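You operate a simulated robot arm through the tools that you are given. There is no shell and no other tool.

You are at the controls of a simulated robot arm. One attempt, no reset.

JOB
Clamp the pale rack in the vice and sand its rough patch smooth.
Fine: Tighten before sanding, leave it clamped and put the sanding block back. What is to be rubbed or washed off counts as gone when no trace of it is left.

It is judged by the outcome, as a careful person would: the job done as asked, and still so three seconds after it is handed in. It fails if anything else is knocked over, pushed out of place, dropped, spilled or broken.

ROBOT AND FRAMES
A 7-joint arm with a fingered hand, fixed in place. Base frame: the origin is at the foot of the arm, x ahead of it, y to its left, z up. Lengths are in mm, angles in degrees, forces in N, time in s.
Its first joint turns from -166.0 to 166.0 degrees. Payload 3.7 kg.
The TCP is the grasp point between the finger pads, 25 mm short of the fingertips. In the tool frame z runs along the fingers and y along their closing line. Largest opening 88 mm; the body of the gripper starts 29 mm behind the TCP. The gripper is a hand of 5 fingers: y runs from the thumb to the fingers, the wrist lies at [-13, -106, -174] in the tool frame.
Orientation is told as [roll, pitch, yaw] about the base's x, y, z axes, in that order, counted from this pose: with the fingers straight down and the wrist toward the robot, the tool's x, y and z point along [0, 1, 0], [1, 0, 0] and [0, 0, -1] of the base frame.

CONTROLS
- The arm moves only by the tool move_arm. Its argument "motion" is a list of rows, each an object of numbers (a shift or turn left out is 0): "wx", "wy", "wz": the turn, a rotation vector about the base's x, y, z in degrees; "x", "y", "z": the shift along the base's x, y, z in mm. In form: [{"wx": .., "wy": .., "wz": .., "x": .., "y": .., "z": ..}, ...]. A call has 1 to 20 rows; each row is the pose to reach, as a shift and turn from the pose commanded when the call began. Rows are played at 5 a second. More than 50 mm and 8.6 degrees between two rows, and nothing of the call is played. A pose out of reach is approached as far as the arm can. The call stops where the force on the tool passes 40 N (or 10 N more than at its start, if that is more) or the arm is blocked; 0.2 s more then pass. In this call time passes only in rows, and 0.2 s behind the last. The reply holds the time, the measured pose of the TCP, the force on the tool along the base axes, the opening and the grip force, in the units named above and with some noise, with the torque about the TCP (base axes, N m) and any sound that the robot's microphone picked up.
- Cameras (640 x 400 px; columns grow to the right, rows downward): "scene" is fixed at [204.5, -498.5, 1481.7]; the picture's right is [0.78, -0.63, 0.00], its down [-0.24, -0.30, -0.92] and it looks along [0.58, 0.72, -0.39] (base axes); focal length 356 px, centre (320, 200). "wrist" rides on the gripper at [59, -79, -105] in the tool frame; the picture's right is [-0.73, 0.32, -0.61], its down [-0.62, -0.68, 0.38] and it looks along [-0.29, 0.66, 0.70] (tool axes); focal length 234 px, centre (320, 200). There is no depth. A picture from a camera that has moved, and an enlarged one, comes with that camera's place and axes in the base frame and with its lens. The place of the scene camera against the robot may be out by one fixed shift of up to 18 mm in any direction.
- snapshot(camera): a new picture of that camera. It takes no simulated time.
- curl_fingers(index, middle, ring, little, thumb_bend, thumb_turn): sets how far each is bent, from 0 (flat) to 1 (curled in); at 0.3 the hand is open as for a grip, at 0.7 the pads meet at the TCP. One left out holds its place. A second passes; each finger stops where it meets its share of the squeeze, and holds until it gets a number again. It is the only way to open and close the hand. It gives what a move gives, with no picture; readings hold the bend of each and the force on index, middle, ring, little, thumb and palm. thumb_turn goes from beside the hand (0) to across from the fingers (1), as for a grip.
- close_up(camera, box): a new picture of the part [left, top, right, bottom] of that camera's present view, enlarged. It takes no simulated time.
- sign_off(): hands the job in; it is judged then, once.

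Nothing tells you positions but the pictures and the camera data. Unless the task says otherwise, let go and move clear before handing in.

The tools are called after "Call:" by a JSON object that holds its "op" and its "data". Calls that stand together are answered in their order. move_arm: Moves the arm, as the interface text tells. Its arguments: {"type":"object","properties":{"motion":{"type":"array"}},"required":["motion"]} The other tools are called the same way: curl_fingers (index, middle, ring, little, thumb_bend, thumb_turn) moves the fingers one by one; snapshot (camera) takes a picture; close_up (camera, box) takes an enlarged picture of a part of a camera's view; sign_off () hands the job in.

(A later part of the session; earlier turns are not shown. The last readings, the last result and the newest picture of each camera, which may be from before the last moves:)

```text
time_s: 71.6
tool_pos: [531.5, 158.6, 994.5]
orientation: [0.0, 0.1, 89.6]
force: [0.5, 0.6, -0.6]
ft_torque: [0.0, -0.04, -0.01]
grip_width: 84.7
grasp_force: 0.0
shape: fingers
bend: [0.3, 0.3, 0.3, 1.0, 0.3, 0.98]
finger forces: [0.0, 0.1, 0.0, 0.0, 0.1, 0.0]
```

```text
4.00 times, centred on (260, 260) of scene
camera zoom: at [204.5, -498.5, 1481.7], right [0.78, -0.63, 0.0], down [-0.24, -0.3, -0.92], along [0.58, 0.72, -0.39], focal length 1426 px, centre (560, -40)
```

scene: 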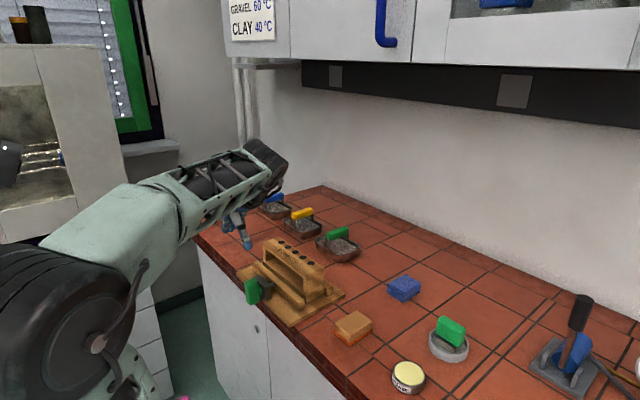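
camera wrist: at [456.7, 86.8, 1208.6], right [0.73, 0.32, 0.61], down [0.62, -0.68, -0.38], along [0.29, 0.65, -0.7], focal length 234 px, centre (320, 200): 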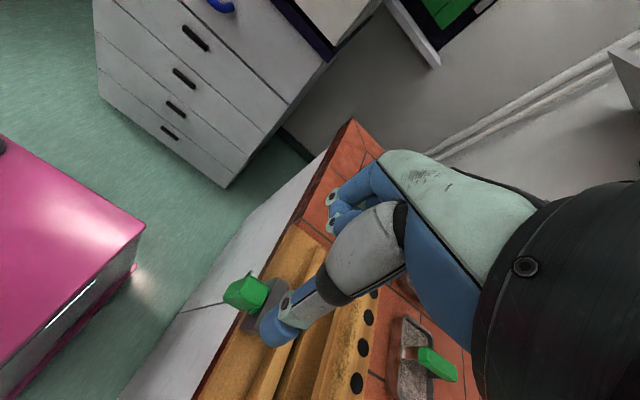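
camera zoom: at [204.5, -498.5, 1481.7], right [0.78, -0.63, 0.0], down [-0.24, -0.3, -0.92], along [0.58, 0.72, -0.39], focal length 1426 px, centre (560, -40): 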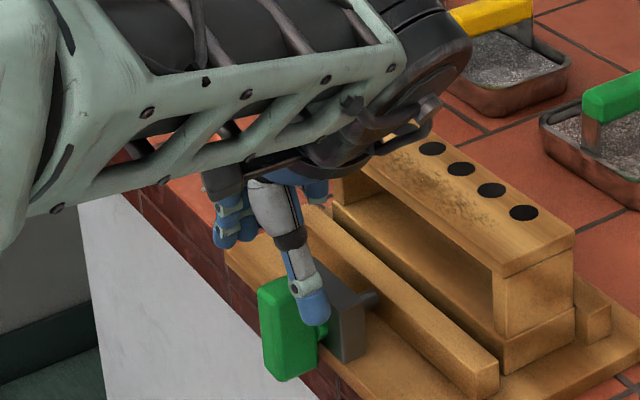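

The knob bar is centred between thumb and fingers. I'll lower the last 40 mm.

Call:
{"op": "move_arm", "data": {"motion": [{"z": -10}, {"z": -20}, {"z": -28}, {"z": -34}, {"z": -39}, {"z": -39}]}}

Call:
{"op": "close_up", "data": {"camera": "wrist", "box": [200, 150, 400, 350]}}

Call:
{"op": "close_up", "data": {"camera": "scene", "box": [210, 210, 310, 310]}}

```text
time_s: 73.0
tool_pos: [529.2, 159.2, 953.1]
orientation: [0.1, 0.2, 89.7]
force: [0.5, 0.0, -0.3]
ft_torque: [0.0, -0.02, 0.02]
grip_width: 84.7
grasp_force: 0.0
shape: fingers
bend: [0.3, 0.3, 0.3, 1.0, 0.3, 0.98]
finger forces: [0.0, 0.0, 0.1, 0.1, 0.1, 0.0]
```

```text
2.00 times, centred on (300, 250) of wrist
camera zoom: at [468.4, 80.5, 1057.7], right [0.73, 0.32, 0.61], down [0.62, -0.69, -0.38], along [0.29, 0.65, -0.7], focal length 468 px, centre (360, 100)
```

zoom: 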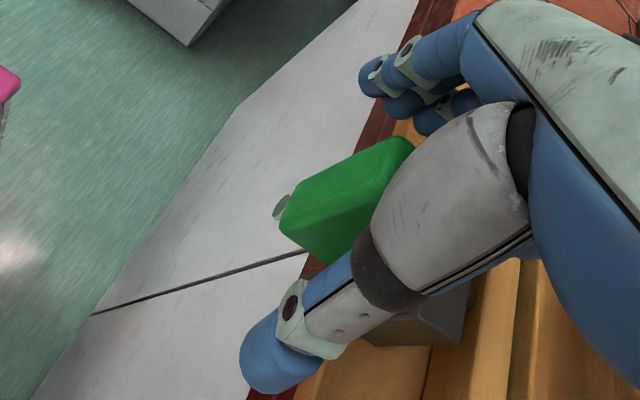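

```text
4.00 times, centred on (260, 260) of scene
camera zoom: at [204.5, -498.5, 1481.7], right [0.78, -0.63, 0.0], down [-0.24, -0.3, -0.92], along [0.58, 0.72, -0.39], focal length 1426 px, centre (560, -40)
```

zoom: 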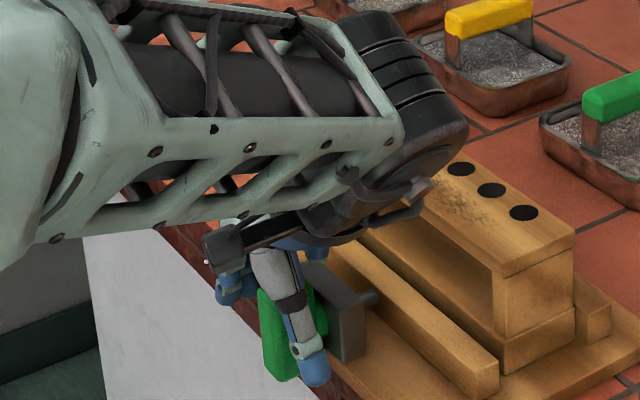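

The bar is between thumb and fingers. I'll close the pinch.

Call:
{"op": "curl_fingers", "data": {"index": 0.55, "middle": 0.68, "ring": 0.68, "thumb_bend": 0.68}}

Call:
{"op": "close_up", "data": {"camera": "wrist", "box": [200, 150, 400, 350]}}

Call:
{"op": "close_up", "data": {"camera": "scene", "box": [210, 230, 310, 330]}}

```text
time_s: 74.0
tool_pos: [528.6, 158.4, 952.9]
orientation: [0.0, 0.1, 89.7]
force: [-3.9, 8.3, 0.6]
ft_torque: [0.15, 0.02, 0.29]
grip_width: 23.3
grasp_force: 7.5
shape: fingers
bend: [0.55, 0.62, 0.6, 1.0, 0.63, 0.97]
finger forces: [0.1, 5.4, 6.9, 0.0, 3.3, 0.1]
```

```text
2.00 times, centred on (300, 250) of wrist
camera zoom: at [468.2, 81.0, 1057.9], right [0.73, 0.32, 0.61], down [0.62, -0.68, -0.38], along [0.29, 0.65, -0.7], focal length 468 px, centre (360, 100)
```

zoom: 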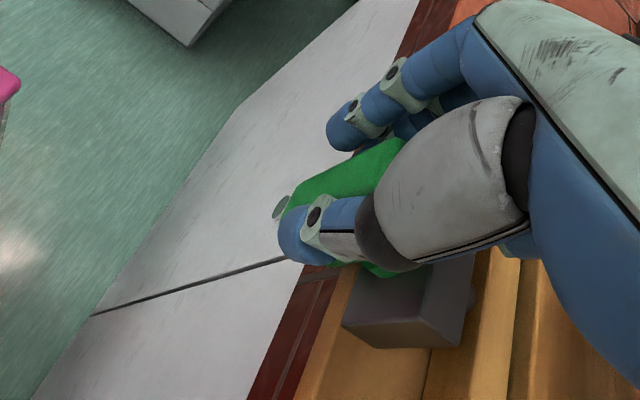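

```text
4.00 times, centred on (260, 280) of scene
camera zoom: at [204.5, -498.5, 1481.7], right [0.78, -0.63, 0.0], down [-0.24, -0.3, -0.92], along [0.58, 0.72, -0.39], focal length 1426 px, centre (560, -120)
```

zoom: 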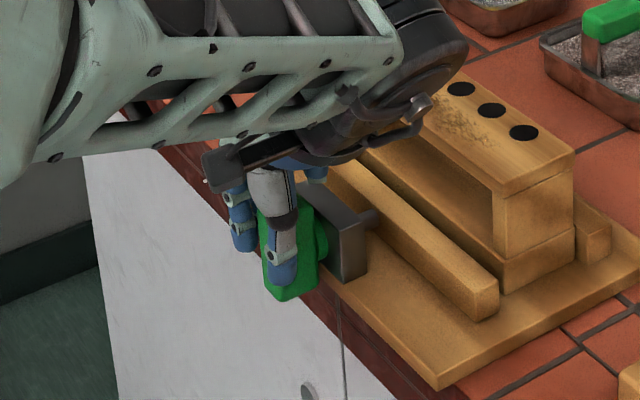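

The bar is pinched (23 mm). I'll turn it clockwise (+x) about the screw axis by 40° and watch the near jaw.

Call:
{"op": "move_arm", "data": {"motion": [{"wx": 5, "y": -1.5, "z": -0.1}, {"wx": 10, "y": -3.0, "z": -0.3}, {"wx": 15, "y": -4.5, "z": -0.6}, {"wx": 20, "y": -6.0, "z": -1.1}, {"wx": 25, "y": -7.4, "z": -1.6}, {"wx": 30, "y": -8.8, "z": -2.3}, {"wx": 35, "y": -10.0, "z": -3.2}, {"wx": 40, "y": -11.2, "z": -4.1}, {"wx": 40, "y": -11.2, "z": -4.1}]}}

Call:
{"op": "close_up", "data": {"camera": "scene", "box": [210, 230, 310, 330]}}

Call:
{"op": "close_up", "data": {"camera": "wrist", "box": [200, 150, 400, 350]}}

```text
time_s: 76.0
tool_pos: [527.1, 149.0, 949.7]
orientation: [0.2, -40.0, 89.6]
force: [-1.1, 0.3, 1.2]
ft_torque: [-0.01, -0.08, 0.13]
grip_width: 25.4
grasp_force: 6.6
shape: fingers
bend: [0.55, 0.64, 0.63, 1.0, 0.62, 0.97]
finger forces: [0.1, 3.6, 3.9, 0.0, 5.6, 0.0]
```

```text
4.00 times, centred on (260, 280) of scene
camera zoom: at [204.5, -498.5, 1481.7], right [0.78, -0.63, 0.0], down [-0.24, -0.3, -0.92], along [0.58, 0.72, -0.39], focal length 1426 px, centre (560, -120)
```

zoom: 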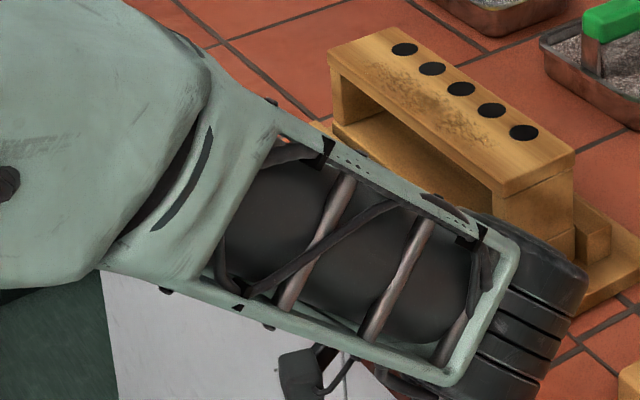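

```text
2.00 times, centred on (300, 250) of wrist
camera zoom: at [468.3, 20.4, 979.5], right [0.73, -0.15, 0.67], down [0.62, -0.28, -0.73], along [0.29, 0.95, -0.11], focal length 468 px, centre (360, 100)
```

zoom: 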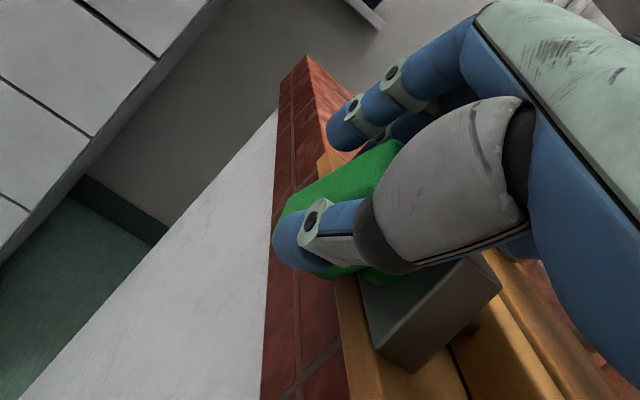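

The bar turned 40° easily with the hand. I'll open, swing the hand back to vertical around the bar, lift and see how far the jaw moved.

Call:
{"op": "curl_fingers", "data": {"index": 0.3, "middle": 0.3, "ring": 0.3, "thumb_bend": 0.3}}

Call:
{"op": "move_arm", "data": {"motion": [{"wx": -5, "y": 1.4, "z": 1.0}, {"wx": -10, "y": 2.6, "z": 1.9}, {"wx": -15, "y": 3.9, "z": 2.6}, {"wx": -20, "y": 5.3, "z": 3.1}, {"wx": -25, "y": 6.8, "z": 3.5}, {"wx": -30, "y": 8.2, "z": 3.9}, {"wx": -35, "y": 9.7, "z": 4.1}, {"wx": -40, "y": 11.2, "z": 4.1}, {"wx": -40, "y": 11.2, "z": 25}, {"wx": -40, "y": 11.2, "z": 45}, {"wx": -40, "y": 11.2, "z": 65}, {"wx": -40, "y": 11.2, "z": 85}, {"wx": -40, "y": 11.2, "z": 105}, {"wx": -40, "y": 11.2, "z": 105}]}}

Call:
{"op": "snapshot", "data": {"camera": "wrist"}}

Call:
{"op": "close_up", "data": {"camera": "scene", "box": [230, 230, 350, 330]}}

```text
time_s: 77.0
tool_pos: [527.3, 148.9, 949.2]
orientation: [0.3, -39.8, 89.5]
force: [-0.1, 0.4, 0.3]
ft_torque: [0.0, -0.02, -0.01]
grip_width: 84.0
grasp_force: 0.0
shape: fingers
bend: [0.3, 0.3, 0.3, 1.0, 0.3, 0.97]
finger forces: [0.1, 0.0, 0.0, 0.1, 0.0, 0.1]
```

```text
time_s: 80.0
tool_pos: [528.9, 158.9, 1053.0]
orientation: [0.0, 0.2, 89.7]
force: [0.7, -0.4, 0.5]
ft_torque: [0.01, -0.01, -0.02]
grip_width: 84.6
grasp_force: 0.0
shape: fingers
bend: [0.3, 0.3, 0.3, 1.0, 0.3, 0.97]
finger forces: [0.0, 0.0, 0.0, 0.1, 0.1, 0.0]
```

```text
taken
camera wrist: at [468.9, 80.3, 1158.7], right [0.73, 0.32, 0.61], down [0.62, -0.68, -0.38], along [0.29, 0.65, -0.7], focal length 234 px, centre (320, 200)
```

wrist: 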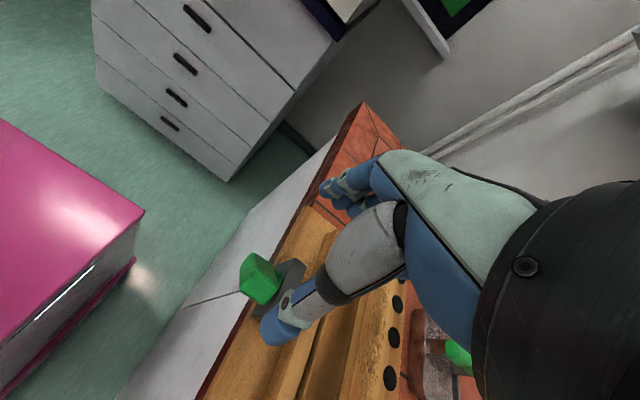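

```text
4.00 times, centred on (290, 280) of scene
camera zoom: at [204.5, -498.5, 1481.7], right [0.78, -0.63, 0.0], down [-0.24, -0.3, -0.92], along [0.58, 0.72, -0.39], focal length 1426 px, centre (440, -120)
```

zoom: 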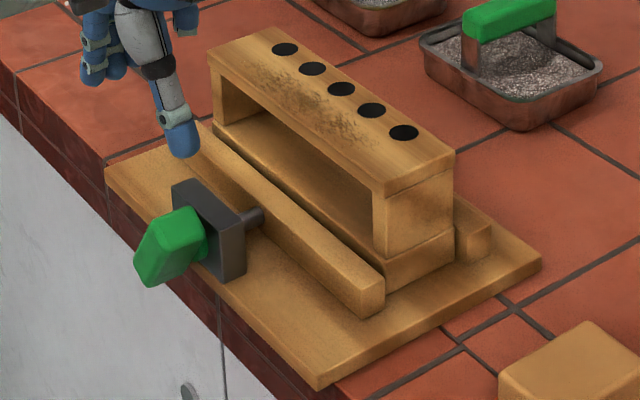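

The bar is now tilted 40° and the near jaw seems to have moved in. I'll zoom in on the remaining gap.

Call:
{"op": "close_up", "data": {"camera": "scene", "box": [250, 250, 320, 310]}}

Call:
{"op": "close_up", "data": {"camera": "wrist", "box": [210, 230, 410, 400]}}

```text
6.67 times, centred on (285, 280) of scene
camera zoom: at [204.5, -498.5, 1481.7], right [0.78, -0.63, 0.0], down [-0.24, -0.3, -0.92], along [0.58, 0.72, -0.39], focal length 2377 px, centre (553, -333)
```

zoom: 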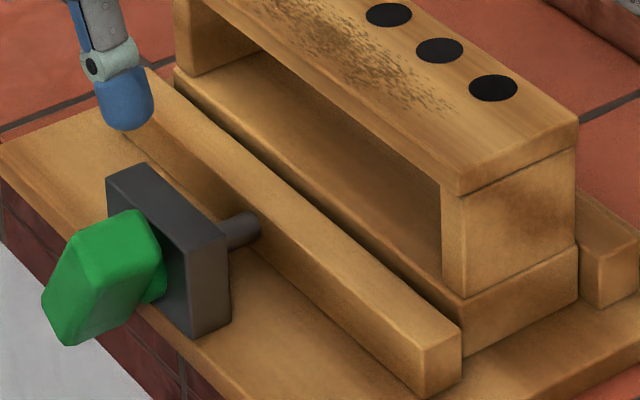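

```text
2.35 times, centred on (310, 315) of wrist
camera zoom: at [468.9, 80.3, 1158.7], right [0.73, 0.32, 0.61], down [0.62, -0.68, -0.38], along [0.29, 0.65, -0.7], focal length 551 px, centre (344, -71)
```

zoom: 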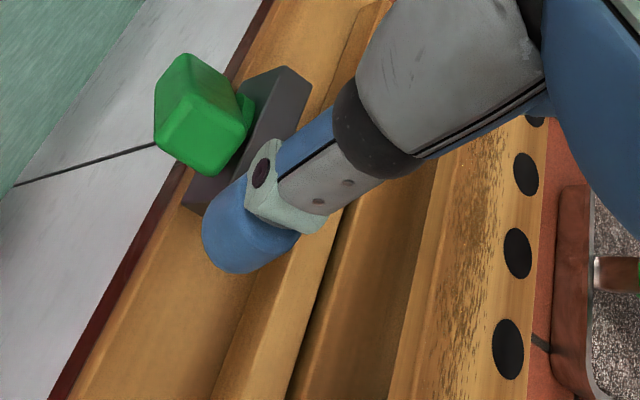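

The jaw advanced about 3–4 mm for 40°, with perhaps 11 mm left in total. For the free run I'll use the closed fingertips as a pusher to sweep the bar round from its upper end, so I'll close the pinch in the air and check the tips.

Call:
{"op": "curl_fingers", "data": {"index": 0.7, "middle": 0.7, "ring": 0.7, "thumb_bend": 0.7}}

Call:
{"op": "snapshot", "data": {"camera": "wrist"}}

Call:
{"op": "close_up", "data": {"camera": "scene", "box": [215, 210, 305, 300]}}

```text
time_s: 81.0
tool_pos: [529.8, 159.3, 1052.7]
orientation: [0.0, 0.1, 89.7]
force: [0.2, -0.1, -0.7]
ft_torque: [0.0, 0.01, -0.02]
grip_width: 0.0
grasp_force: 0.0
shape: fingers
bend: [0.7, 0.7, 0.7, 1.0, 0.7, 0.97]
finger forces: [0.0, 0.0, 0.0, 0.0, 0.0, 0.1]
```

```text
taken
camera wrist: at [468.9, 80.3, 1158.5], right [0.73, 0.32, 0.61], down [0.62, -0.68, -0.38], along [0.29, 0.65, -0.7], focal length 234 px, centre (320, 200)
```

wrist: 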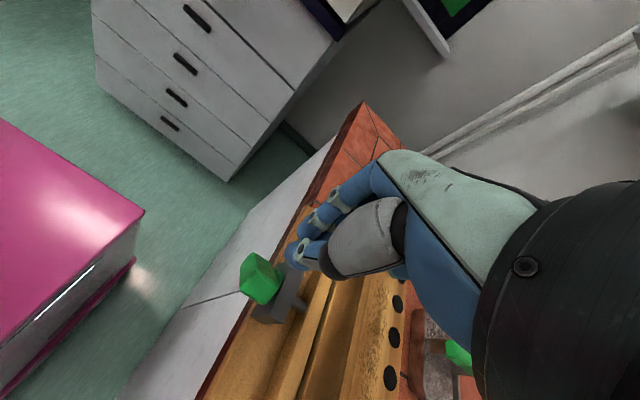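

```text
4.44 times, centred on (260, 255) of scene
camera zoom: at [204.5, -498.5, 1481.7], right [0.78, -0.63, 0.0], down [-0.24, -0.3, -0.92], along [0.58, 0.72, -0.39], focal length 1584 px, centre (587, -44)
```

zoom: 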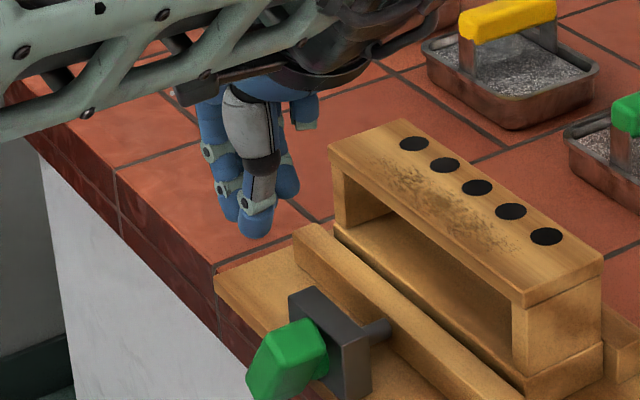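

The tips form a compact pusher at the TCP. I'll place it on the +y side of the bar's raised end, then sweep it over and down (clockwise), tilting the hand as it goes.

Call:
{"op": "move_arm", "data": {"motion": [{"x": -7.5, "y": 22.7, "z": -20}, {"x": -7.5, "y": 22.7, "z": -40}, {"x": -7.5, "y": 22.7, "z": -60}, {"x": -7.5, "y": 22.7, "z": -77}, {"x": -7.5, "y": 22.7, "z": -77}]}}

Call:
{"op": "move_arm", "data": {"motion": [{"y": -8}, {"y": -16.2}, {"y": -21.8, "z": 0.6, "wx": 4}, {"y": -27.5, "z": 0.3, "wx": 8}, {"y": -32.9, "z": -0.9, "wx": 12}, {"y": -38.3, "z": -2.9, "wx": 16}, {"y": -43.1, "z": -5.7, "wx": 20}, {"y": -47.5, "z": -9.2, "wx": 24}, {"y": -47.5, "z": -9.2, "wx": 24}]}}

Call:
{"op": "close_up", "data": {"camera": "wrist", "box": [200, 150, 400, 350]}}

Call:
{"op": "snapshot", "data": {"camera": "scene"}}

```text
time_s: 82.2
tool_pos: [520.2, 181.2, 974.8]
orientation: [0.0, 0.1, 89.7]
force: [-0.3, 0.0, 0.3]
ft_torque: [-0.02, 0.0, 0.02]
grip_width: 0.0
grasp_force: 0.0
shape: fingers
bend: [0.7, 0.7, 0.7, 1.0, 0.7, 0.97]
finger forces: [0.1, 0.0, 0.0, 0.0, 0.0, 0.0]
```

```text
time_s: 84.2
tool_pos: [522.6, 135.6, 968.6]
orientation: [0.2, -24.0, 89.7]
force: [1.3, 0.8, 6.4]
ft_torque: [0.09, -0.11, 0.0]
grip_width: 0.0
grasp_force: 3.1
shape: fingers
bend: [0.7, 0.67, 0.7, 1.0, 0.7, 0.97]
finger forces: [0.1, 5.5, 0.0, 0.0, 0.0, 0.0]
```

```text
2.00 times, centred on (300, 250) of wrist
camera zoom: at [461.2, 20.7, 1033.0], right [0.73, 0.04, 0.68], down [0.62, -0.47, -0.63], along [0.29, 0.88, -0.37], focal length 468 px, centre (360, 100)
```

zoom: 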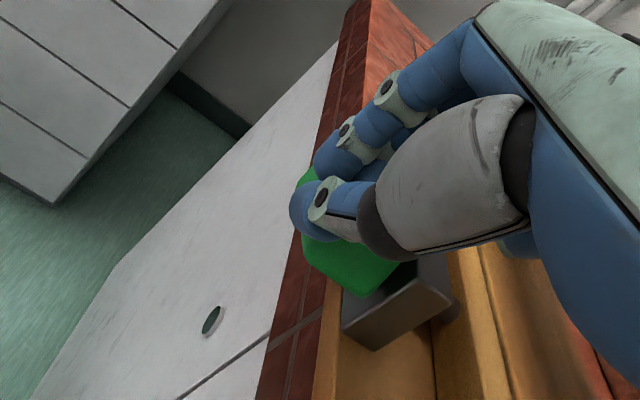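

```text
taken
```

scene: 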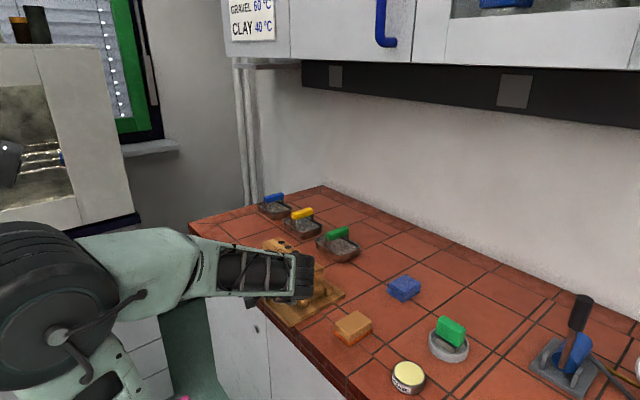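

The bar is being pushed round, now near horizontal with light force. I'll continue the sweep downward.

Call:
{"op": "move_arm", "data": {"motion": [{"y": -1.9, "z": -2.1, "wx": 2}, {"y": -3.7, "z": -4.2, "wx": 4}, {"y": -5.3, "z": -6.4, "wx": 6}, {"y": -6.8, "z": -8.7, "wx": 8}, {"y": -8.0, "z": -11.1, "wx": 10}, {"y": -9.1, "z": -13.7, "wx": 12}, {"y": -9.9, "z": -16.3, "wx": 14}, {"y": -10.5, "z": -18.9, "wx": 16}, {"y": -10.5, "z": -18.9, "wx": 16}]}}

Call:
{"op": "close_up", "data": {"camera": "wrist", "box": [200, 150, 400, 350]}}

```text
time_s: 85.8
tool_pos: [521.6, 122.7, 955.7]
orientation: [-0.2, -38.0, 89.7]
force: [-2.3, -5.4, 23.3]
ft_torque: [0.46, -0.23, -0.02]
grip_width: 0.0
grasp_force: 11.8
shape: fingers
bend: [0.7, 0.64, 0.7, 1.0, 0.7, 0.97]
finger forces: [0.0, 23.3, 0.1, 0.0, 0.0, 0.0]
stopped in row 8: the force on the tool passed its limit at 42 N (the readings are from after the stop); the commanded pose is now the measured one
```

```text
2.00 times, centred on (300, 250) of wrist
camera zoom: at [461.4, -2.5, 990.4], right [0.72, -0.12, 0.68], down [0.62, -0.3, -0.72], along [0.3, 0.94, -0.14], focal length 468 px, centre (360, 100)
```

zoom: 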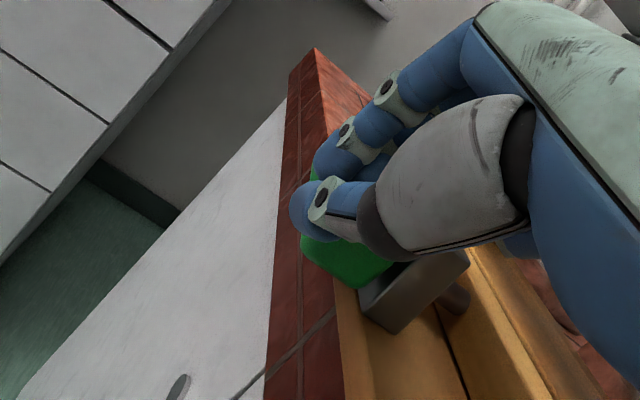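

Force rose to over 40 N on the bar, so the jaws may have come up tight. I'll back off, lift and inspect.

Call:
{"op": "move_arm", "data": {"motion": [{"y": -2, "z": 5}, {"y": -2, "z": 12, "wx": -4}, {"y": 0, "z": 20, "wx": -8}, {"y": 4, "z": 30, "wx": -14}, {"y": 8, "z": 45, "wx": -20}, {"y": 14, "z": 60, "wx": -26}, {"y": 20, "z": 75, "wx": -32}, {"y": 26, "z": 90, "wx": -38}, {"x": -30, "y": 26, "z": 110, "wx": -38}, {"x": -60, "y": 26, "z": 120, "wx": -38}, {"x": -60, "y": 26, "z": 120, "wx": -38}]}}

Call:
{"op": "close_up", "data": {"camera": "scene", "box": [250, 250, 320, 310]}}

Call:
{"op": "snapshot", "data": {"camera": "wrist"}}

```text
time_s: 88.2
tool_pos: [462.0, 151.0, 1076.3]
orientation: [-0.1, 0.4, 89.7]
force: [-0.2, -0.3, 0.0]
ft_torque: [-0.02, -0.02, 0.0]
grip_width: 0.2
grasp_force: 0.2
shape: fingers
bend: [0.7, 0.7, 0.7, 1.0, 0.7, 0.97]
finger forces: [0.1, 0.0, 0.0, 0.1, 0.1, 0.1]
```

```text
6.67 times, centred on (285, 280) of scene
camera zoom: at [204.5, -498.5, 1481.7], right [0.78, -0.63, 0.0], down [-0.24, -0.3, -0.92], along [0.58, 0.72, -0.39], focal length 2377 px, centre (553, -333)
```

zoom: 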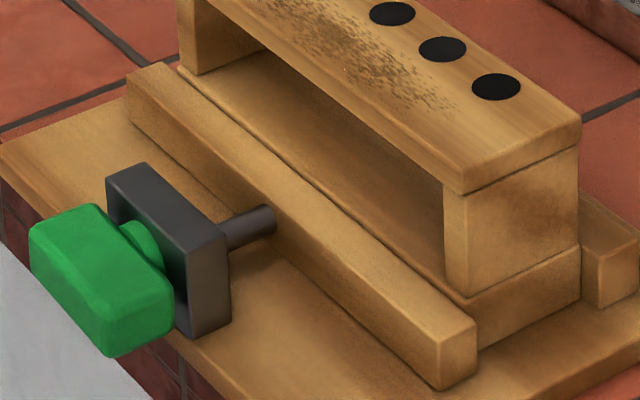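

```text
taken
camera wrist: at [402.2, 72.7, 1181.2], right [0.73, 0.32, 0.61], down [0.62, -0.69, -0.38], along [0.29, 0.65, -0.7], focal length 234 px, centre (320, 200)
```

wrist: 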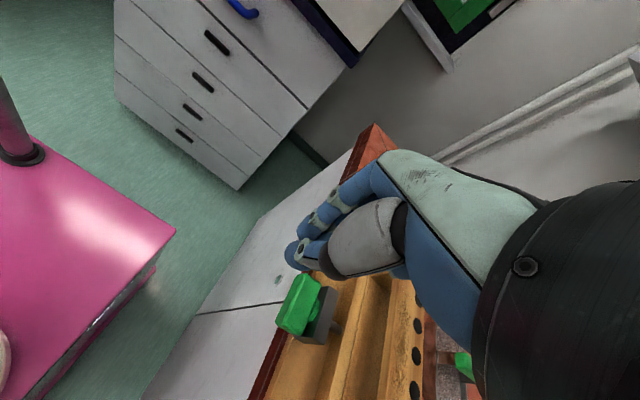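

The near jaw now touches the rack, but I must check whether the far side is tight too. I'll look along the far jaw from above the right end.

Call:
{"op": "move_arm", "data": {"motion": [{"z": 25}, {"x": 30, "y": -15, "z": 45}, {"x": 70, "y": -30, "z": 45}, {"x": 110, "y": -45, "z": 45}, {"x": 150, "y": -60, "z": 45}, {"x": 190, "y": -75, "z": 45}, {"x": 230, "y": -90, "z": 45}, {"x": 265, "y": -95, "z": 30}, {"x": 277, "y": -95, "z": 0}, {"x": 277, "y": -95, "z": -20}, {"x": 277, "y": -95, "z": -20}, {"x": 277, "y": -95, "z": -20}]}}

Call:
{"op": "snapshot", "data": {"camera": "wrist"}}

Call:
{"op": "close_up", "data": {"camera": "wrist", "box": [150, 130, 310, 290]}}

```text
time_s: 90.8
tool_pos: [738.1, 54.2, 1053.6]
orientation: [-0.1, 0.2, 89.6]
force: [0.5, -0.1, -0.3]
ft_torque: [-0.01, 0.01, 0.02]
grip_width: 0.0
grasp_force: 0.1
shape: fingers
bend: [0.7, 0.7, 0.7, 1.0, 0.7, 0.97]
finger forces: [0.0, 0.0, 0.1, 0.0, 0.0, 0.0]
```

```text
taken
camera wrist: at [677.9, -23.8, 1159.4], right [0.73, 0.32, 0.61], down [0.62, -0.69, -0.38], along [0.29, 0.65, -0.7], focal length 234 px, centre (320, 200)
```

wrist: 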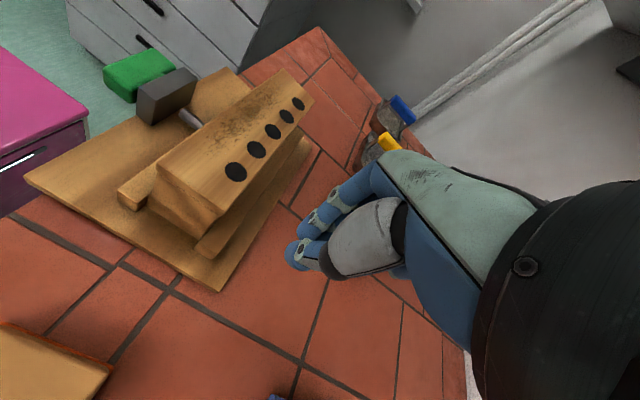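

```text
2.50 times, centred on (230, 210) of wrist
camera zoom: at [677.9, -23.8, 1159.4], right [0.73, 0.32, 0.61], down [0.62, -0.69, -0.38], along [0.29, 0.65, -0.7], focal length 585 px, centre (545, 175)
```

zoom: 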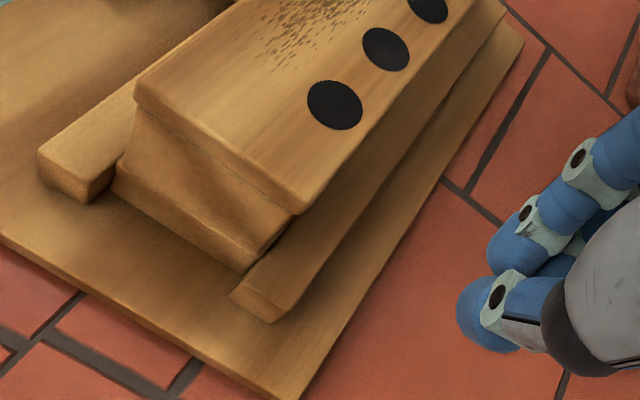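

Call:
{"op": "close_up", "data": {"camera": "wrist", "box": [150, 180, 270, 270]}}

Call:
{"op": "close_up", "data": {"camera": "wrist", "box": [100, 50, 210, 140]}}

```text
4.44 times, centred on (210, 225) of wrist
camera zoom: at [677.9, -23.8, 1159.4], right [0.73, 0.32, 0.61], down [0.62, -0.69, -0.38], along [0.29, 0.65, -0.7], focal length 1041 px, centre (809, 89)
```

zoom: 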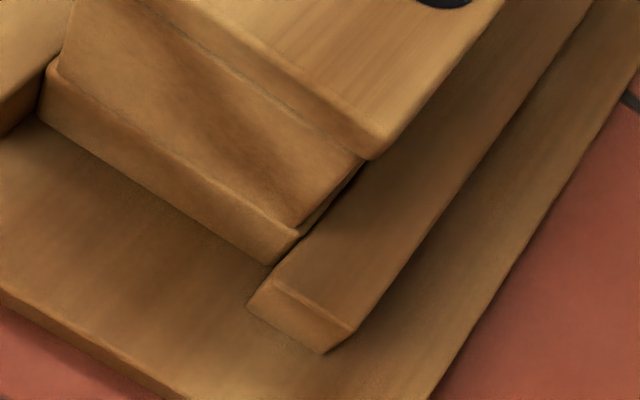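

```text
4.44 times, centred on (155, 95) of wrist
camera zoom: at [677.9, -23.8, 1159.4], right [0.73, 0.32, 0.61], down [0.62, -0.69, -0.38], along [0.29, 0.65, -0.7], focal length 1041 px, centre (1053, 667)
```

zoom: 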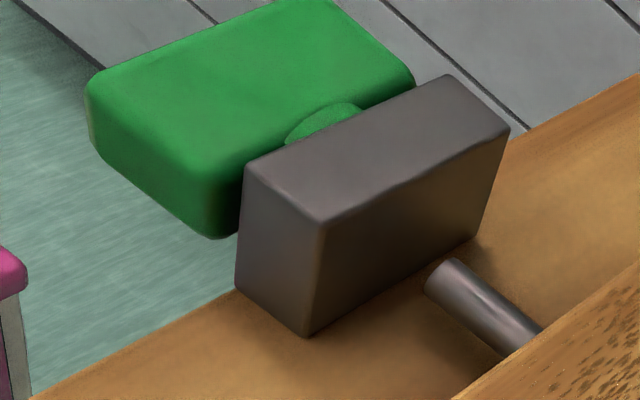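

Both jaws look to be bearing on the rack's foot. To be sure it is properly tight I'll give the bar one more firm push at its end, so I'll carry the hand back to the knob.

Call:
{"op": "move_arm", "data": {"motion": [{"z": 30}, {"z": 65}, {"x": -40, "y": 10, "z": 70}, {"x": -85, "y": 20, "z": 70}, {"x": -130, "y": 30, "z": 70}, {"x": -175, "y": 40, "z": 70}, {"x": -216, "y": 50, "z": 70, "wx": 6}, {"x": -216, "y": 55, "z": 45, "wx": 14}, {"x": -216, "y": 60, "z": 15, "wx": 22}, {"x": -216, "y": 60, "z": -15, "wx": 30}, {"x": -216, "y": 60, "z": -45, "wx": 34}, {"x": -216, "y": 60, "z": -70, "wx": 34}, {"x": -216, "y": 60, "z": -70, "wx": 34}]}}

Call:
{"op": "close_up", "data": {"camera": "wrist", "box": [200, 150, 400, 350]}}

```text
time_s: 93.6
tool_pos: [522.8, 117.8, 984.5]
orientation: [0.1, -33.7, 89.8]
force: [-0.4, 0.7, 0.2]
ft_torque: [0.01, 0.01, -0.03]
grip_width: 0.0
grasp_force: 0.1
shape: fingers
bend: [0.7, 0.7, 0.7, 1.0, 0.7, 0.97]
finger forces: [0.1, 0.1, 0.1, 0.0, 0.0, 0.1]
```

```text
2.00 times, centred on (300, 250) of wrist
camera zoom: at [462.8, -6.0, 1028.7], right [0.73, -0.07, 0.68], down [0.62, -0.36, -0.7], along [0.29, 0.93, -0.21], focal length 468 px, centre (360, 100)
```

zoom: 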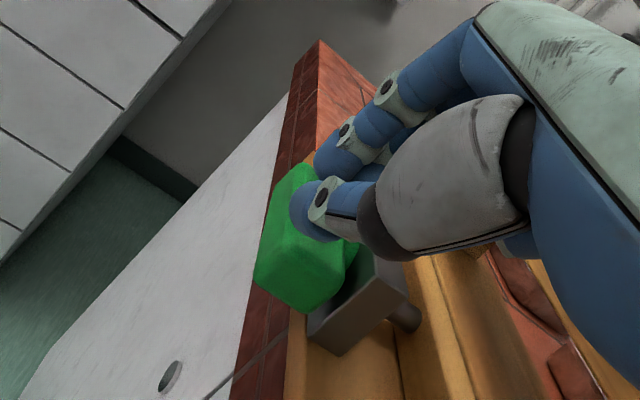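

Call:
{"op": "move_arm", "data": {"motion": [{"y": 1, "z": -8}, {"y": 2, "z": -16}, {"y": 3, "z": -22}, {"y": 4, "z": -26}, {"y": 5, "z": -29}, {"y": 6, "z": -32}, {"y": 7, "z": -35}, {"y": 8, "z": -38}, {"y": 9, "z": -41}, {"y": 10, "z": -44}]}}

Call:
{"op": "close_up", "data": {"camera": "wrist", "box": [200, 150, 400, 350]}}

```text
time_s: 95.1
tool_pos: [523.7, 121.4, 956.4]
orientation: [-0.3, -34.2, 90.0]
force: [-4.7, -4.2, 22.3]
ft_torque: [0.26, -0.09, 0.01]
grip_width: 0.0
grasp_force: 11.9
shape: fingers
bend: [0.7, 0.73, 0.7, 1.0, 0.7, 0.97]
finger forces: [0.0, 23.0, 0.0, 0.0, 0.4, 0.0]
stopped in row 7: the force on the tool passed its limit at 44 N (the readings are from after the stop); the commanded pose is now the measured one
```

```text
2.00 times, centred on (300, 250) of wrist
camera zoom: at [463.1, -2.5, 998.7], right [0.72, -0.08, 0.69], down [0.63, -0.35, -0.7], along [0.3, 0.93, -0.2], focal length 468 px, centre (360, 100)
```

zoom: 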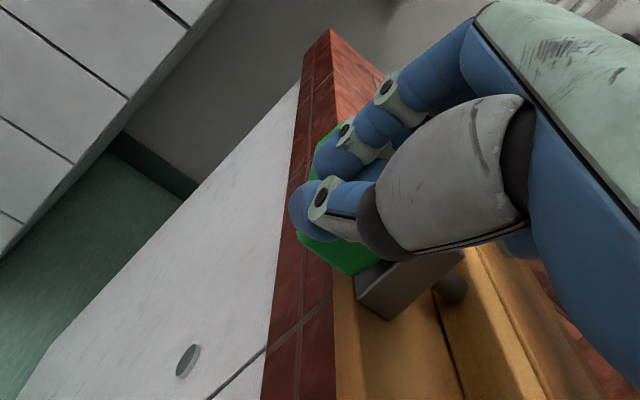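

The bar stopped at the same place at 44 N, so the vice is tight. I'll back off, lift clear and return the hand to yaw 0, open.

Call:
{"op": "move_arm", "data": {"motion": [{"y": -2, "z": 5}, {"y": -2, "z": 14, "wx": -4}, {"y": 0, "z": 24, "wx": -10}, {"y": 4, "z": 40, "wx": -16}, {"y": 8, "z": 60, "wx": -22}, {"y": 12, "z": 80, "wx": -28}, {"y": 16, "z": 105, "wx": -34}, {"x": -20, "y": 10, "z": 135, "wx": -34}, {"x": -30, "y": 0, "z": 160, "wx": -34}, {"x": -30, "y": 0, "z": 160, "wx": -34}]}}

Call:
{"op": "move_arm", "data": {"motion": [{"wz": -7.5, "y": -8}, {"wz": -15, "y": -16}, {"wz": -22.5, "y": -24}, {"wz": -30, "y": -32}, {"wz": -37.5, "y": -40}, {"wz": -45, "y": -48}, {"wz": -52.5, "y": -56}, {"wz": -60, "y": -64}, {"wz": -67.5, "y": -72}, {"wz": -75, "y": -80}, {"wz": -82.5, "y": -88}, {"wz": -90, "y": -96}, {"wz": -90, "y": -96}, {"wz": -90, "y": -96}]}}

Call:
{"op": "curl_fingers", "data": {"index": 0.3, "middle": 0.3, "ring": 0.3, "little": 0.3, "thumb_bend": 0.3}}

Call:
{"op": "snapshot", "data": {"camera": "wrist"}}

Call:
{"op": "snapshot", "data": {"camera": "scene"}}

```text
time_s: 97.3
tool_pos: [490.1, 120.6, 1114.2]
orientation: [-0.2, -0.1, 89.8]
force: [0.7, -0.7, 0.0]
ft_torque: [0.01, -0.01, 0.03]
grip_width: 0.0
grasp_force: 0.1
shape: fingers
bend: [0.7, 0.7, 0.7, 1.0, 0.7, 0.97]
finger forces: [0.0, 0.0, 0.1, 0.0, 0.0, 0.0]
```

```text
time_s: 100.3
tool_pos: [492.7, 26.7, 1114.0]
orientation: [-0.3, -0.2, -0.3]
force: [0.3, -0.4, -0.1]
ft_torque: [0.0, 0.01, 0.0]
grip_width: 0.1
grasp_force: 0.0
shape: fingers
bend: [0.7, 0.7, 0.7, 1.0, 0.7, 0.97]
finger forces: [0.1, 0.1, 0.0, 0.0, 0.0, 0.0]
```

```text
time_s: 101.3
tool_pos: [493.1, 27.5, 1114.8]
orientation: [-0.2, -0.1, -0.3]
force: [0.2, 0.0, 0.4]
ft_torque: [-0.01, 0.0, 0.0]
grip_width: 84.1
grasp_force: 0.0
shape: fingers
bend: [0.3, 0.3, 0.3, 0.3, 0.3, 0.97]
finger forces: [0.0, 0.0, 0.0, 0.0, 0.0, 0.0]
```

```text
taken
camera wrist: at [413.2, 86.2, 1219.3], right [0.32, -0.72, 0.61], down [-0.68, -0.62, -0.38], along [0.66, -0.29, -0.69], focal length 234 px, centre (320, 200)
```

wrist: 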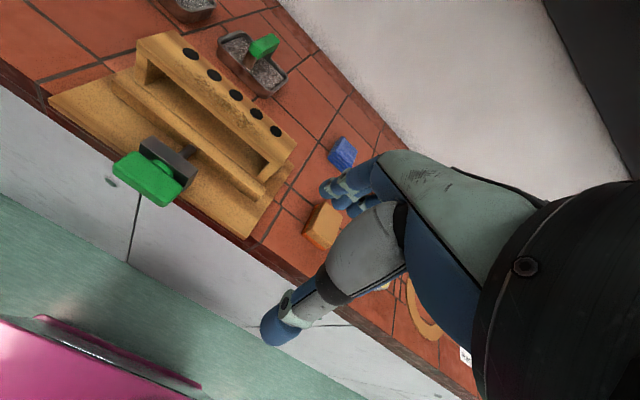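

```text
taken
```

scene: 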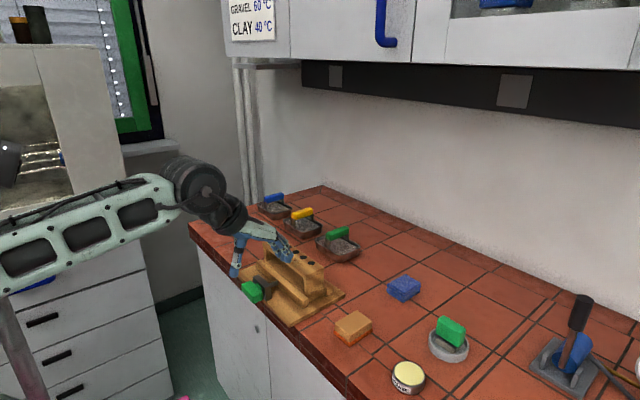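

Everything else is undisturbed. Next I'll position the wrist camera for a clear look at the sanding block.

Call:
{"op": "move_arm", "data": {"motion": [{"x": -10, "y": -40}, {"x": -20, "y": -80}, {"x": -30, "y": -120}, {"x": -40, "y": -160}, {"x": -50, "y": -200}, {"x": -60, "y": -240, "z": -10}, {"x": -64, "y": -260, "z": -19}, {"x": -64, "y": -260, "z": -19}, {"x": -64, "y": -260, "z": -19}]}}

Call:
{"op": "snapshot", "data": {"camera": "wrist"}}

Call:
{"op": "close_up", "data": {"camera": "wrist", "box": [170, 60, 310, 200]}}

```text
time_s: 103.3
tool_pos: [431.2, -234.3, 1095.9]
orientation: [-0.3, -0.1, -0.1]
force: [0.2, -0.3, -0.3]
ft_torque: [-0.05, 0.0, 0.0]
grip_width: 84.3
grasp_force: 0.1
shape: fingers
bend: [0.3, 0.3, 0.3, 0.3, 0.3, 0.97]
finger forces: [0.0, 0.0, 0.0, 0.0, 0.1, 0.1]
```

```text
taken
camera wrist: at [351.3, -173.9, 1200.8], right [0.32, -0.72, 0.61], down [-0.68, -0.62, -0.38], along [0.66, -0.29, -0.69], focal length 234 px, centre (320, 200)
```

wrist: 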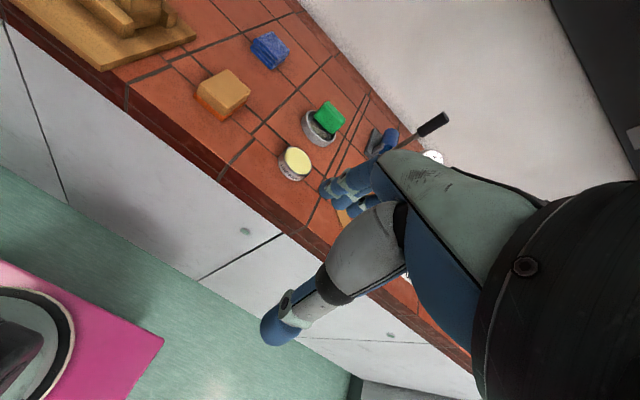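

```text
2.86 times, centred on (240, 130) of wrist
camera zoom: at [351.3, -173.9, 1200.8], right [0.32, -0.72, 0.61], down [-0.68, -0.62, -0.38], along [0.66, -0.29, -0.69], focal length 669 px, centre (549, 400)
```

zoom: 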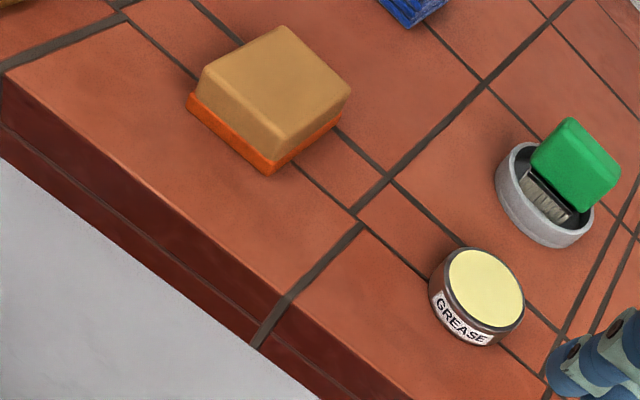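

The block lies at about (655, -69), roughly 72 (x) × 52 (y) × 27 mm, yawed about -4.5°. I'll take a second, steeper view to refine it.

Call:
{"op": "move_arm", "data": {"motion": [{"x": 40, "y": 10}, {"x": 80, "y": 20}, {"x": 120, "y": 30}, {"x": 160, "y": 40, "z": -5}, {"x": 200, "y": 50, "z": -15}, {"x": 224, "y": 64, "z": -30}, {"x": 224, "y": 64, "z": -30}, {"x": 224, "y": 64, "z": -30}]}}

Call:
{"op": "snapshot", "data": {"camera": "wrist"}}

Call:
{"op": "close_up", "data": {"camera": "wrist", "box": [100, 120, 300, 320]}}

```text
time_s: 105.1
tool_pos: [652.8, -169.4, 1064.5]
orientation: [-0.3, -0.2, -0.2]
force: [-0.1, 0.8, 0.1]
ft_torque: [-0.02, -0.02, 0.0]
grip_width: 84.6
grasp_force: 0.1
shape: fingers
bend: [0.3, 0.3, 0.3, 0.3, 0.3, 0.97]
finger forces: [0.0, 0.1, 0.0, 0.1, 0.0, 0.0]
```

```text
taken
camera wrist: at [574.4, -109.6, 1170.4], right [0.32, -0.72, 0.61], down [-0.68, -0.62, -0.38], along [0.66, -0.29, -0.69], focal length 234 px, centre (320, 200)
```

wrist: 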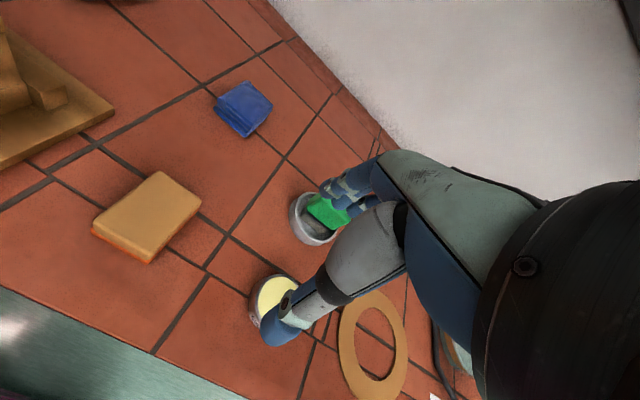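

```text
2.00 times, centred on (200, 220) of wrist
camera zoom: at [574.4, -109.6, 1170.4], right [0.32, -0.72, 0.61], down [-0.68, -0.62, -0.38], along [0.66, -0.29, -0.69], focal length 468 px, centre (560, 160)
```

zoom: 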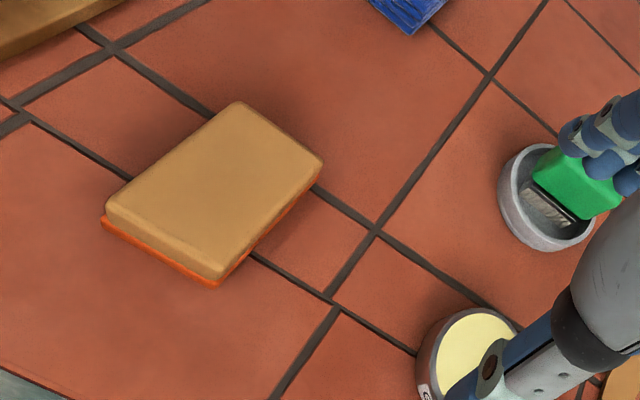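

Refined: the block spans x 623–690, y -93…-45, square to the bench, with its top at z≈934. I'll centre over it and lower until the fingertips reach alongside.

Call:
{"op": "move_arm", "data": {"motion": [{"x": 2, "y": 35}, {"x": 3, "y": 70}, {"x": 3, "y": 100}, {"x": 3, "y": 101, "z": -25}, {"x": 3, "y": 101, "z": -50}, {"x": 3, "y": 101, "z": -75}, {"x": 3, "y": 101, "z": -85}, {"x": 3, "y": 101, "z": -85}, {"x": 3, "y": 101, "z": -85}]}}

Call:
{"op": "snapshot", "data": {"camera": "wrist"}}

Call:
{"op": "close_up", "data": {"camera": "scene", "box": [290, 270, 410, 370]}}

```text
time_s: 107.1
tool_pos: [656.8, -71.5, 979.5]
orientation: [-0.2, -0.2, -0.1]
force: [-0.1, -0.3, 0.5]
ft_torque: [-0.01, -0.05, -0.03]
grip_width: 84.5
grasp_force: 0.1
shape: fingers
bend: [0.3, 0.3, 0.3, 0.3, 0.3, 0.97]
finger forces: [0.0, 0.1, 0.0, 0.1, 0.0, 0.0]
```

```text
taken
camera wrist: at [577.6, -11.9, 1085.4], right [0.32, -0.72, 0.61], down [-0.68, -0.62, -0.38], along [0.66, -0.29, -0.69], focal length 234 px, centre (320, 200)
```

wrist: 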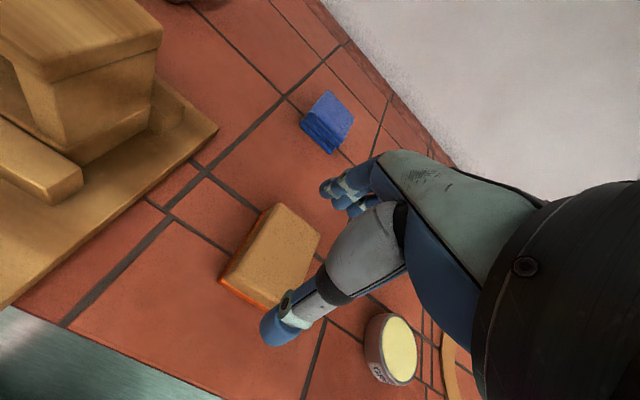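

```text
4.00 times, centred on (350, 320) of scene
camera zoom: at [204.5, -498.5, 1481.7], right [0.78, -0.63, 0.0], down [-0.24, -0.3, -0.92], along [0.58, 0.72, -0.39], focal length 1426 px, centre (200, -280)
```

zoom: 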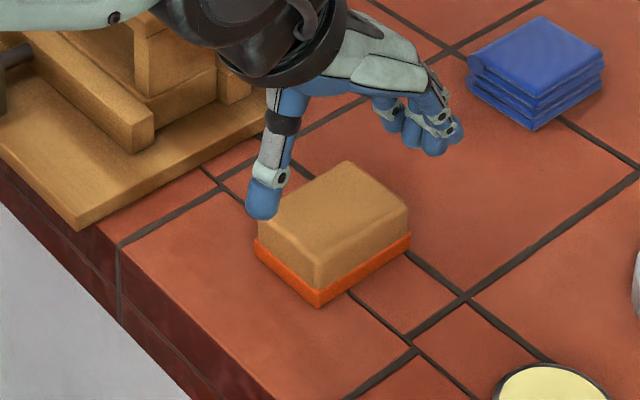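

The thumb is clear of the block's near edge and the fingers clear of the far edge. I'll lower the rest of the way.

Call:
{"op": "move_arm", "data": {"motion": [{"y": 1, "z": -8}, {"y": 2, "z": -16}, {"y": 2, "z": -24}, {"y": 2, "z": -31}, {"y": 2, "z": -37}, {"y": 2, "z": -40}, {"y": 2, "z": -40}]}}

Call:
{"op": "close_up", "data": {"camera": "scene", "box": [290, 270, 410, 370]}}

Call:
{"op": "close_up", "data": {"camera": "wrist", "box": [180, 150, 400, 370]}}

```text
time_s: 108.7
tool_pos: [655.9, -68.1, 940.1]
orientation: [-0.3, 0.0, 0.0]
force: [-0.7, 0.9, 0.3]
ft_torque: [0.02, 0.0, 0.03]
grip_width: 84.8
grasp_force: 0.0
shape: fingers
bend: [0.3, 0.3, 0.3, 0.3, 0.3, 0.97]
finger forces: [0.1, 0.1, 0.0, 0.1, 0.0, 0.1]
```

```text
4.00 times, centred on (350, 320) of scene
camera zoom: at [204.5, -498.5, 1481.7], right [0.78, -0.63, 0.0], down [-0.24, -0.3, -0.92], along [0.58, 0.72, -0.39], focal length 1426 px, centre (200, -280)
```

zoom: 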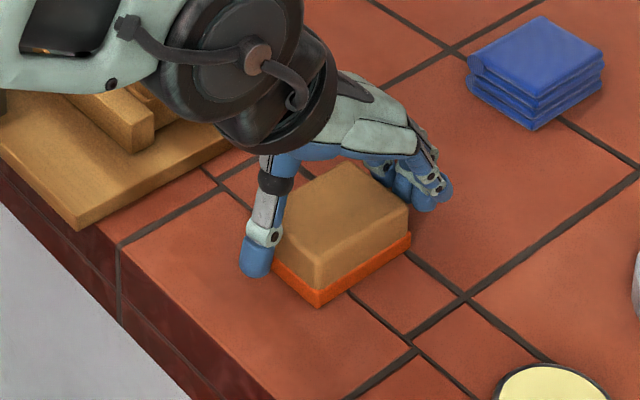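

```text
1.82 times, centred on (290, 260) of wrist
camera zoom: at [576.6, -8.7, 1045.5], right [0.32, -0.72, 0.61], down [-0.68, -0.62, -0.38], along [0.66, -0.29, -0.69], focal length 426 px, centre (374, 91)
```

zoom: 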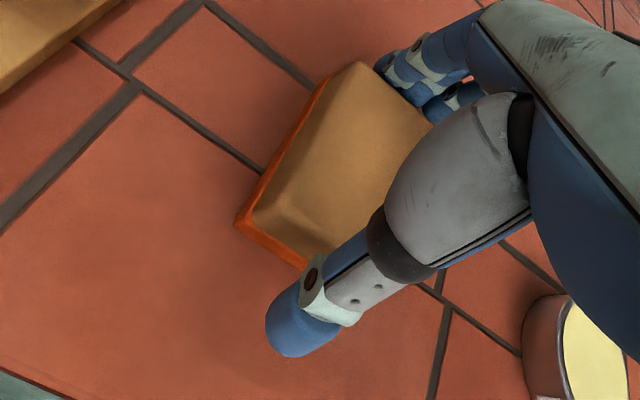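

Thumb and fingers are alongside the block. I'll close on it.

Call:
{"op": "curl_fingers", "data": {"index": 0.5, "middle": 0.5, "ring": 0.5, "little": 0.5, "thumb_bend": 0.5}}

Call:
{"op": "close_up", "data": {"camera": "scene", "box": [290, 270, 410, 370]}}

Call:
{"op": "close_up", "data": {"camera": "wrist", "box": [180, 150, 400, 370]}}

```text
time_s: 109.7
tool_pos: [656.7, -67.9, 941.3]
orientation: [-0.3, -0.1, -0.3]
force: [1.9, 0.1, 4.5]
ft_torque: [-0.01, -0.21, 0.02]
grip_width: 66.5
grasp_force: 12.4
shape: fingers
bend: [0.41, 0.45, 0.45, 0.5, 0.38, 0.96]
finger forces: [6.6, 3.9, 3.5, 0.1, 11.5, 0.1]
```

```text
4.00 times, centred on (350, 320) of scene
camera zoom: at [204.5, -498.5, 1481.7], right [0.78, -0.63, 0.0], down [-0.24, -0.3, -0.92], along [0.58, 0.72, -0.39], focal length 1426 px, centre (200, -280)
```

zoom: 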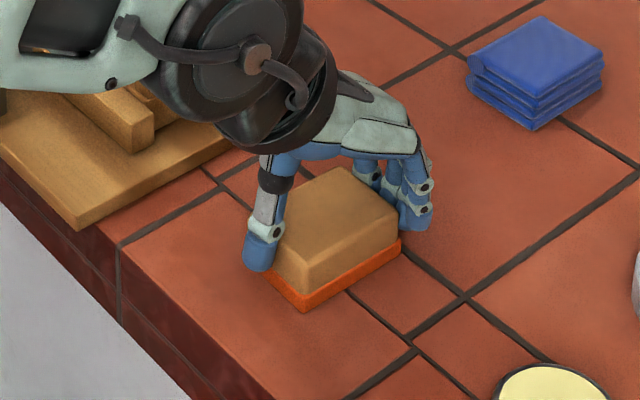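

```text
1.82 times, centred on (290, 260) of wrist
camera zoom: at [576.6, -8.7, 1045.7], right [0.32, -0.72, 0.61], down [-0.68, -0.62, -0.38], along [0.66, -0.29, -0.69], focal length 426 px, centre (374, 91)
```

zoom: 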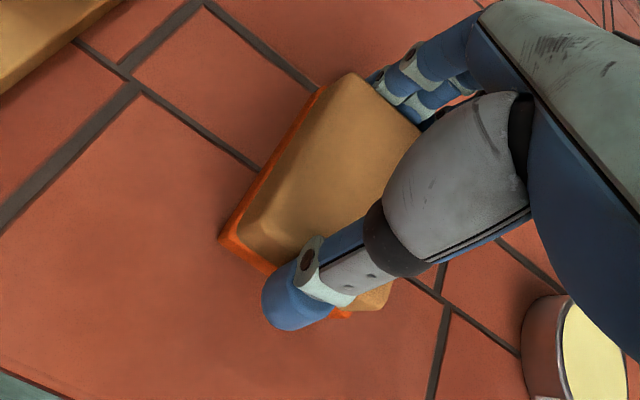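

Call:
{"op": "curl_fingers", "data": {"index": 0.6, "middle": 0.6, "ring": 0.6, "thumb_bend": 0.6}}

Call:
{"op": "move_arm", "data": {"motion": [{"z": 4}, {"z": 10}, {"z": 20}, {"z": 32}, {"z": 46}, {"z": 60}, {"z": 75}, {"z": 90}, {"z": 105}, {"z": 115}, {"z": 115}]}}

Call:
{"op": "snapshot", "data": {"camera": "wrist"}}

Call:
{"op": "close_up", "data": {"camera": "scene", "box": [280, 220, 420, 360]}}

```text
time_s: 110.7
tool_pos: [655.8, -68.1, 940.8]
orientation: [-0.3, -0.1, -0.2]
force: [2.9, 0.6, 5.2]
ft_torque: [-0.07, -0.22, 0.01]
grip_width: 65.8
grasp_force: 18.5
shape: fingers
bend: [0.48, 0.51, 0.51, 0.5, 0.35, 0.94]
finger forces: [7.8, 6.4, 5.4, 0.0, 16.7, 0.0]
```

```text
time_s: 113.1
tool_pos: [657.4, -66.4, 1057.1]
orientation: [-0.2, 0.0, -0.2]
force: [0.2, 0.8, -0.8]
ft_torque: [0.02, -0.05, 0.0]
grip_width: 65.9
grasp_force: 17.4
shape: fingers
bend: [0.49, 0.52, 0.52, 0.5, 0.34, 0.94]
finger forces: [7.0, 5.6, 4.9, 0.0, 17.4, 0.1]
```

```text
taken
camera wrist: at [577.7, -6.4, 1160.7], right [0.32, -0.72, 0.61], down [-0.68, -0.62, -0.38], along [0.66, -0.29, -0.69], focal length 234 px, centre (320, 200)
```

wrist: 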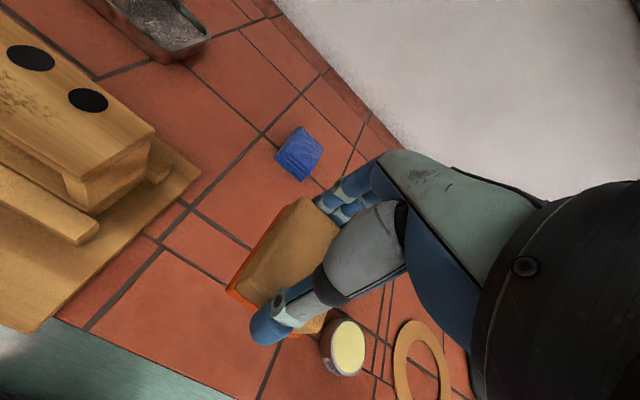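

```text
2.86 times, centred on (350, 290) of scene
camera zoom: at [204.5, -498.5, 1481.7], right [0.78, -0.63, 0.0], down [-0.24, -0.3, -0.92], along [0.58, 0.72, -0.39], focal length 1019 px, centre (234, -57)
```

zoom: 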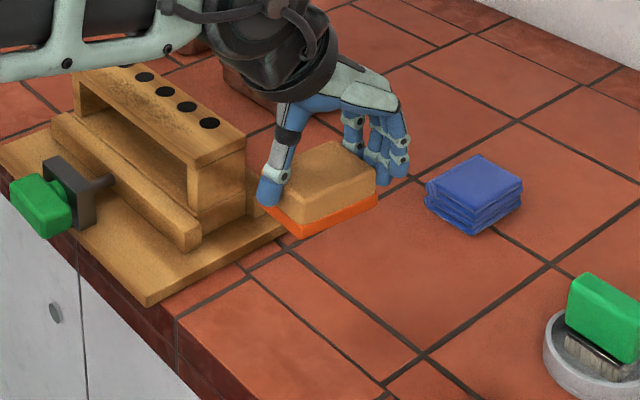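

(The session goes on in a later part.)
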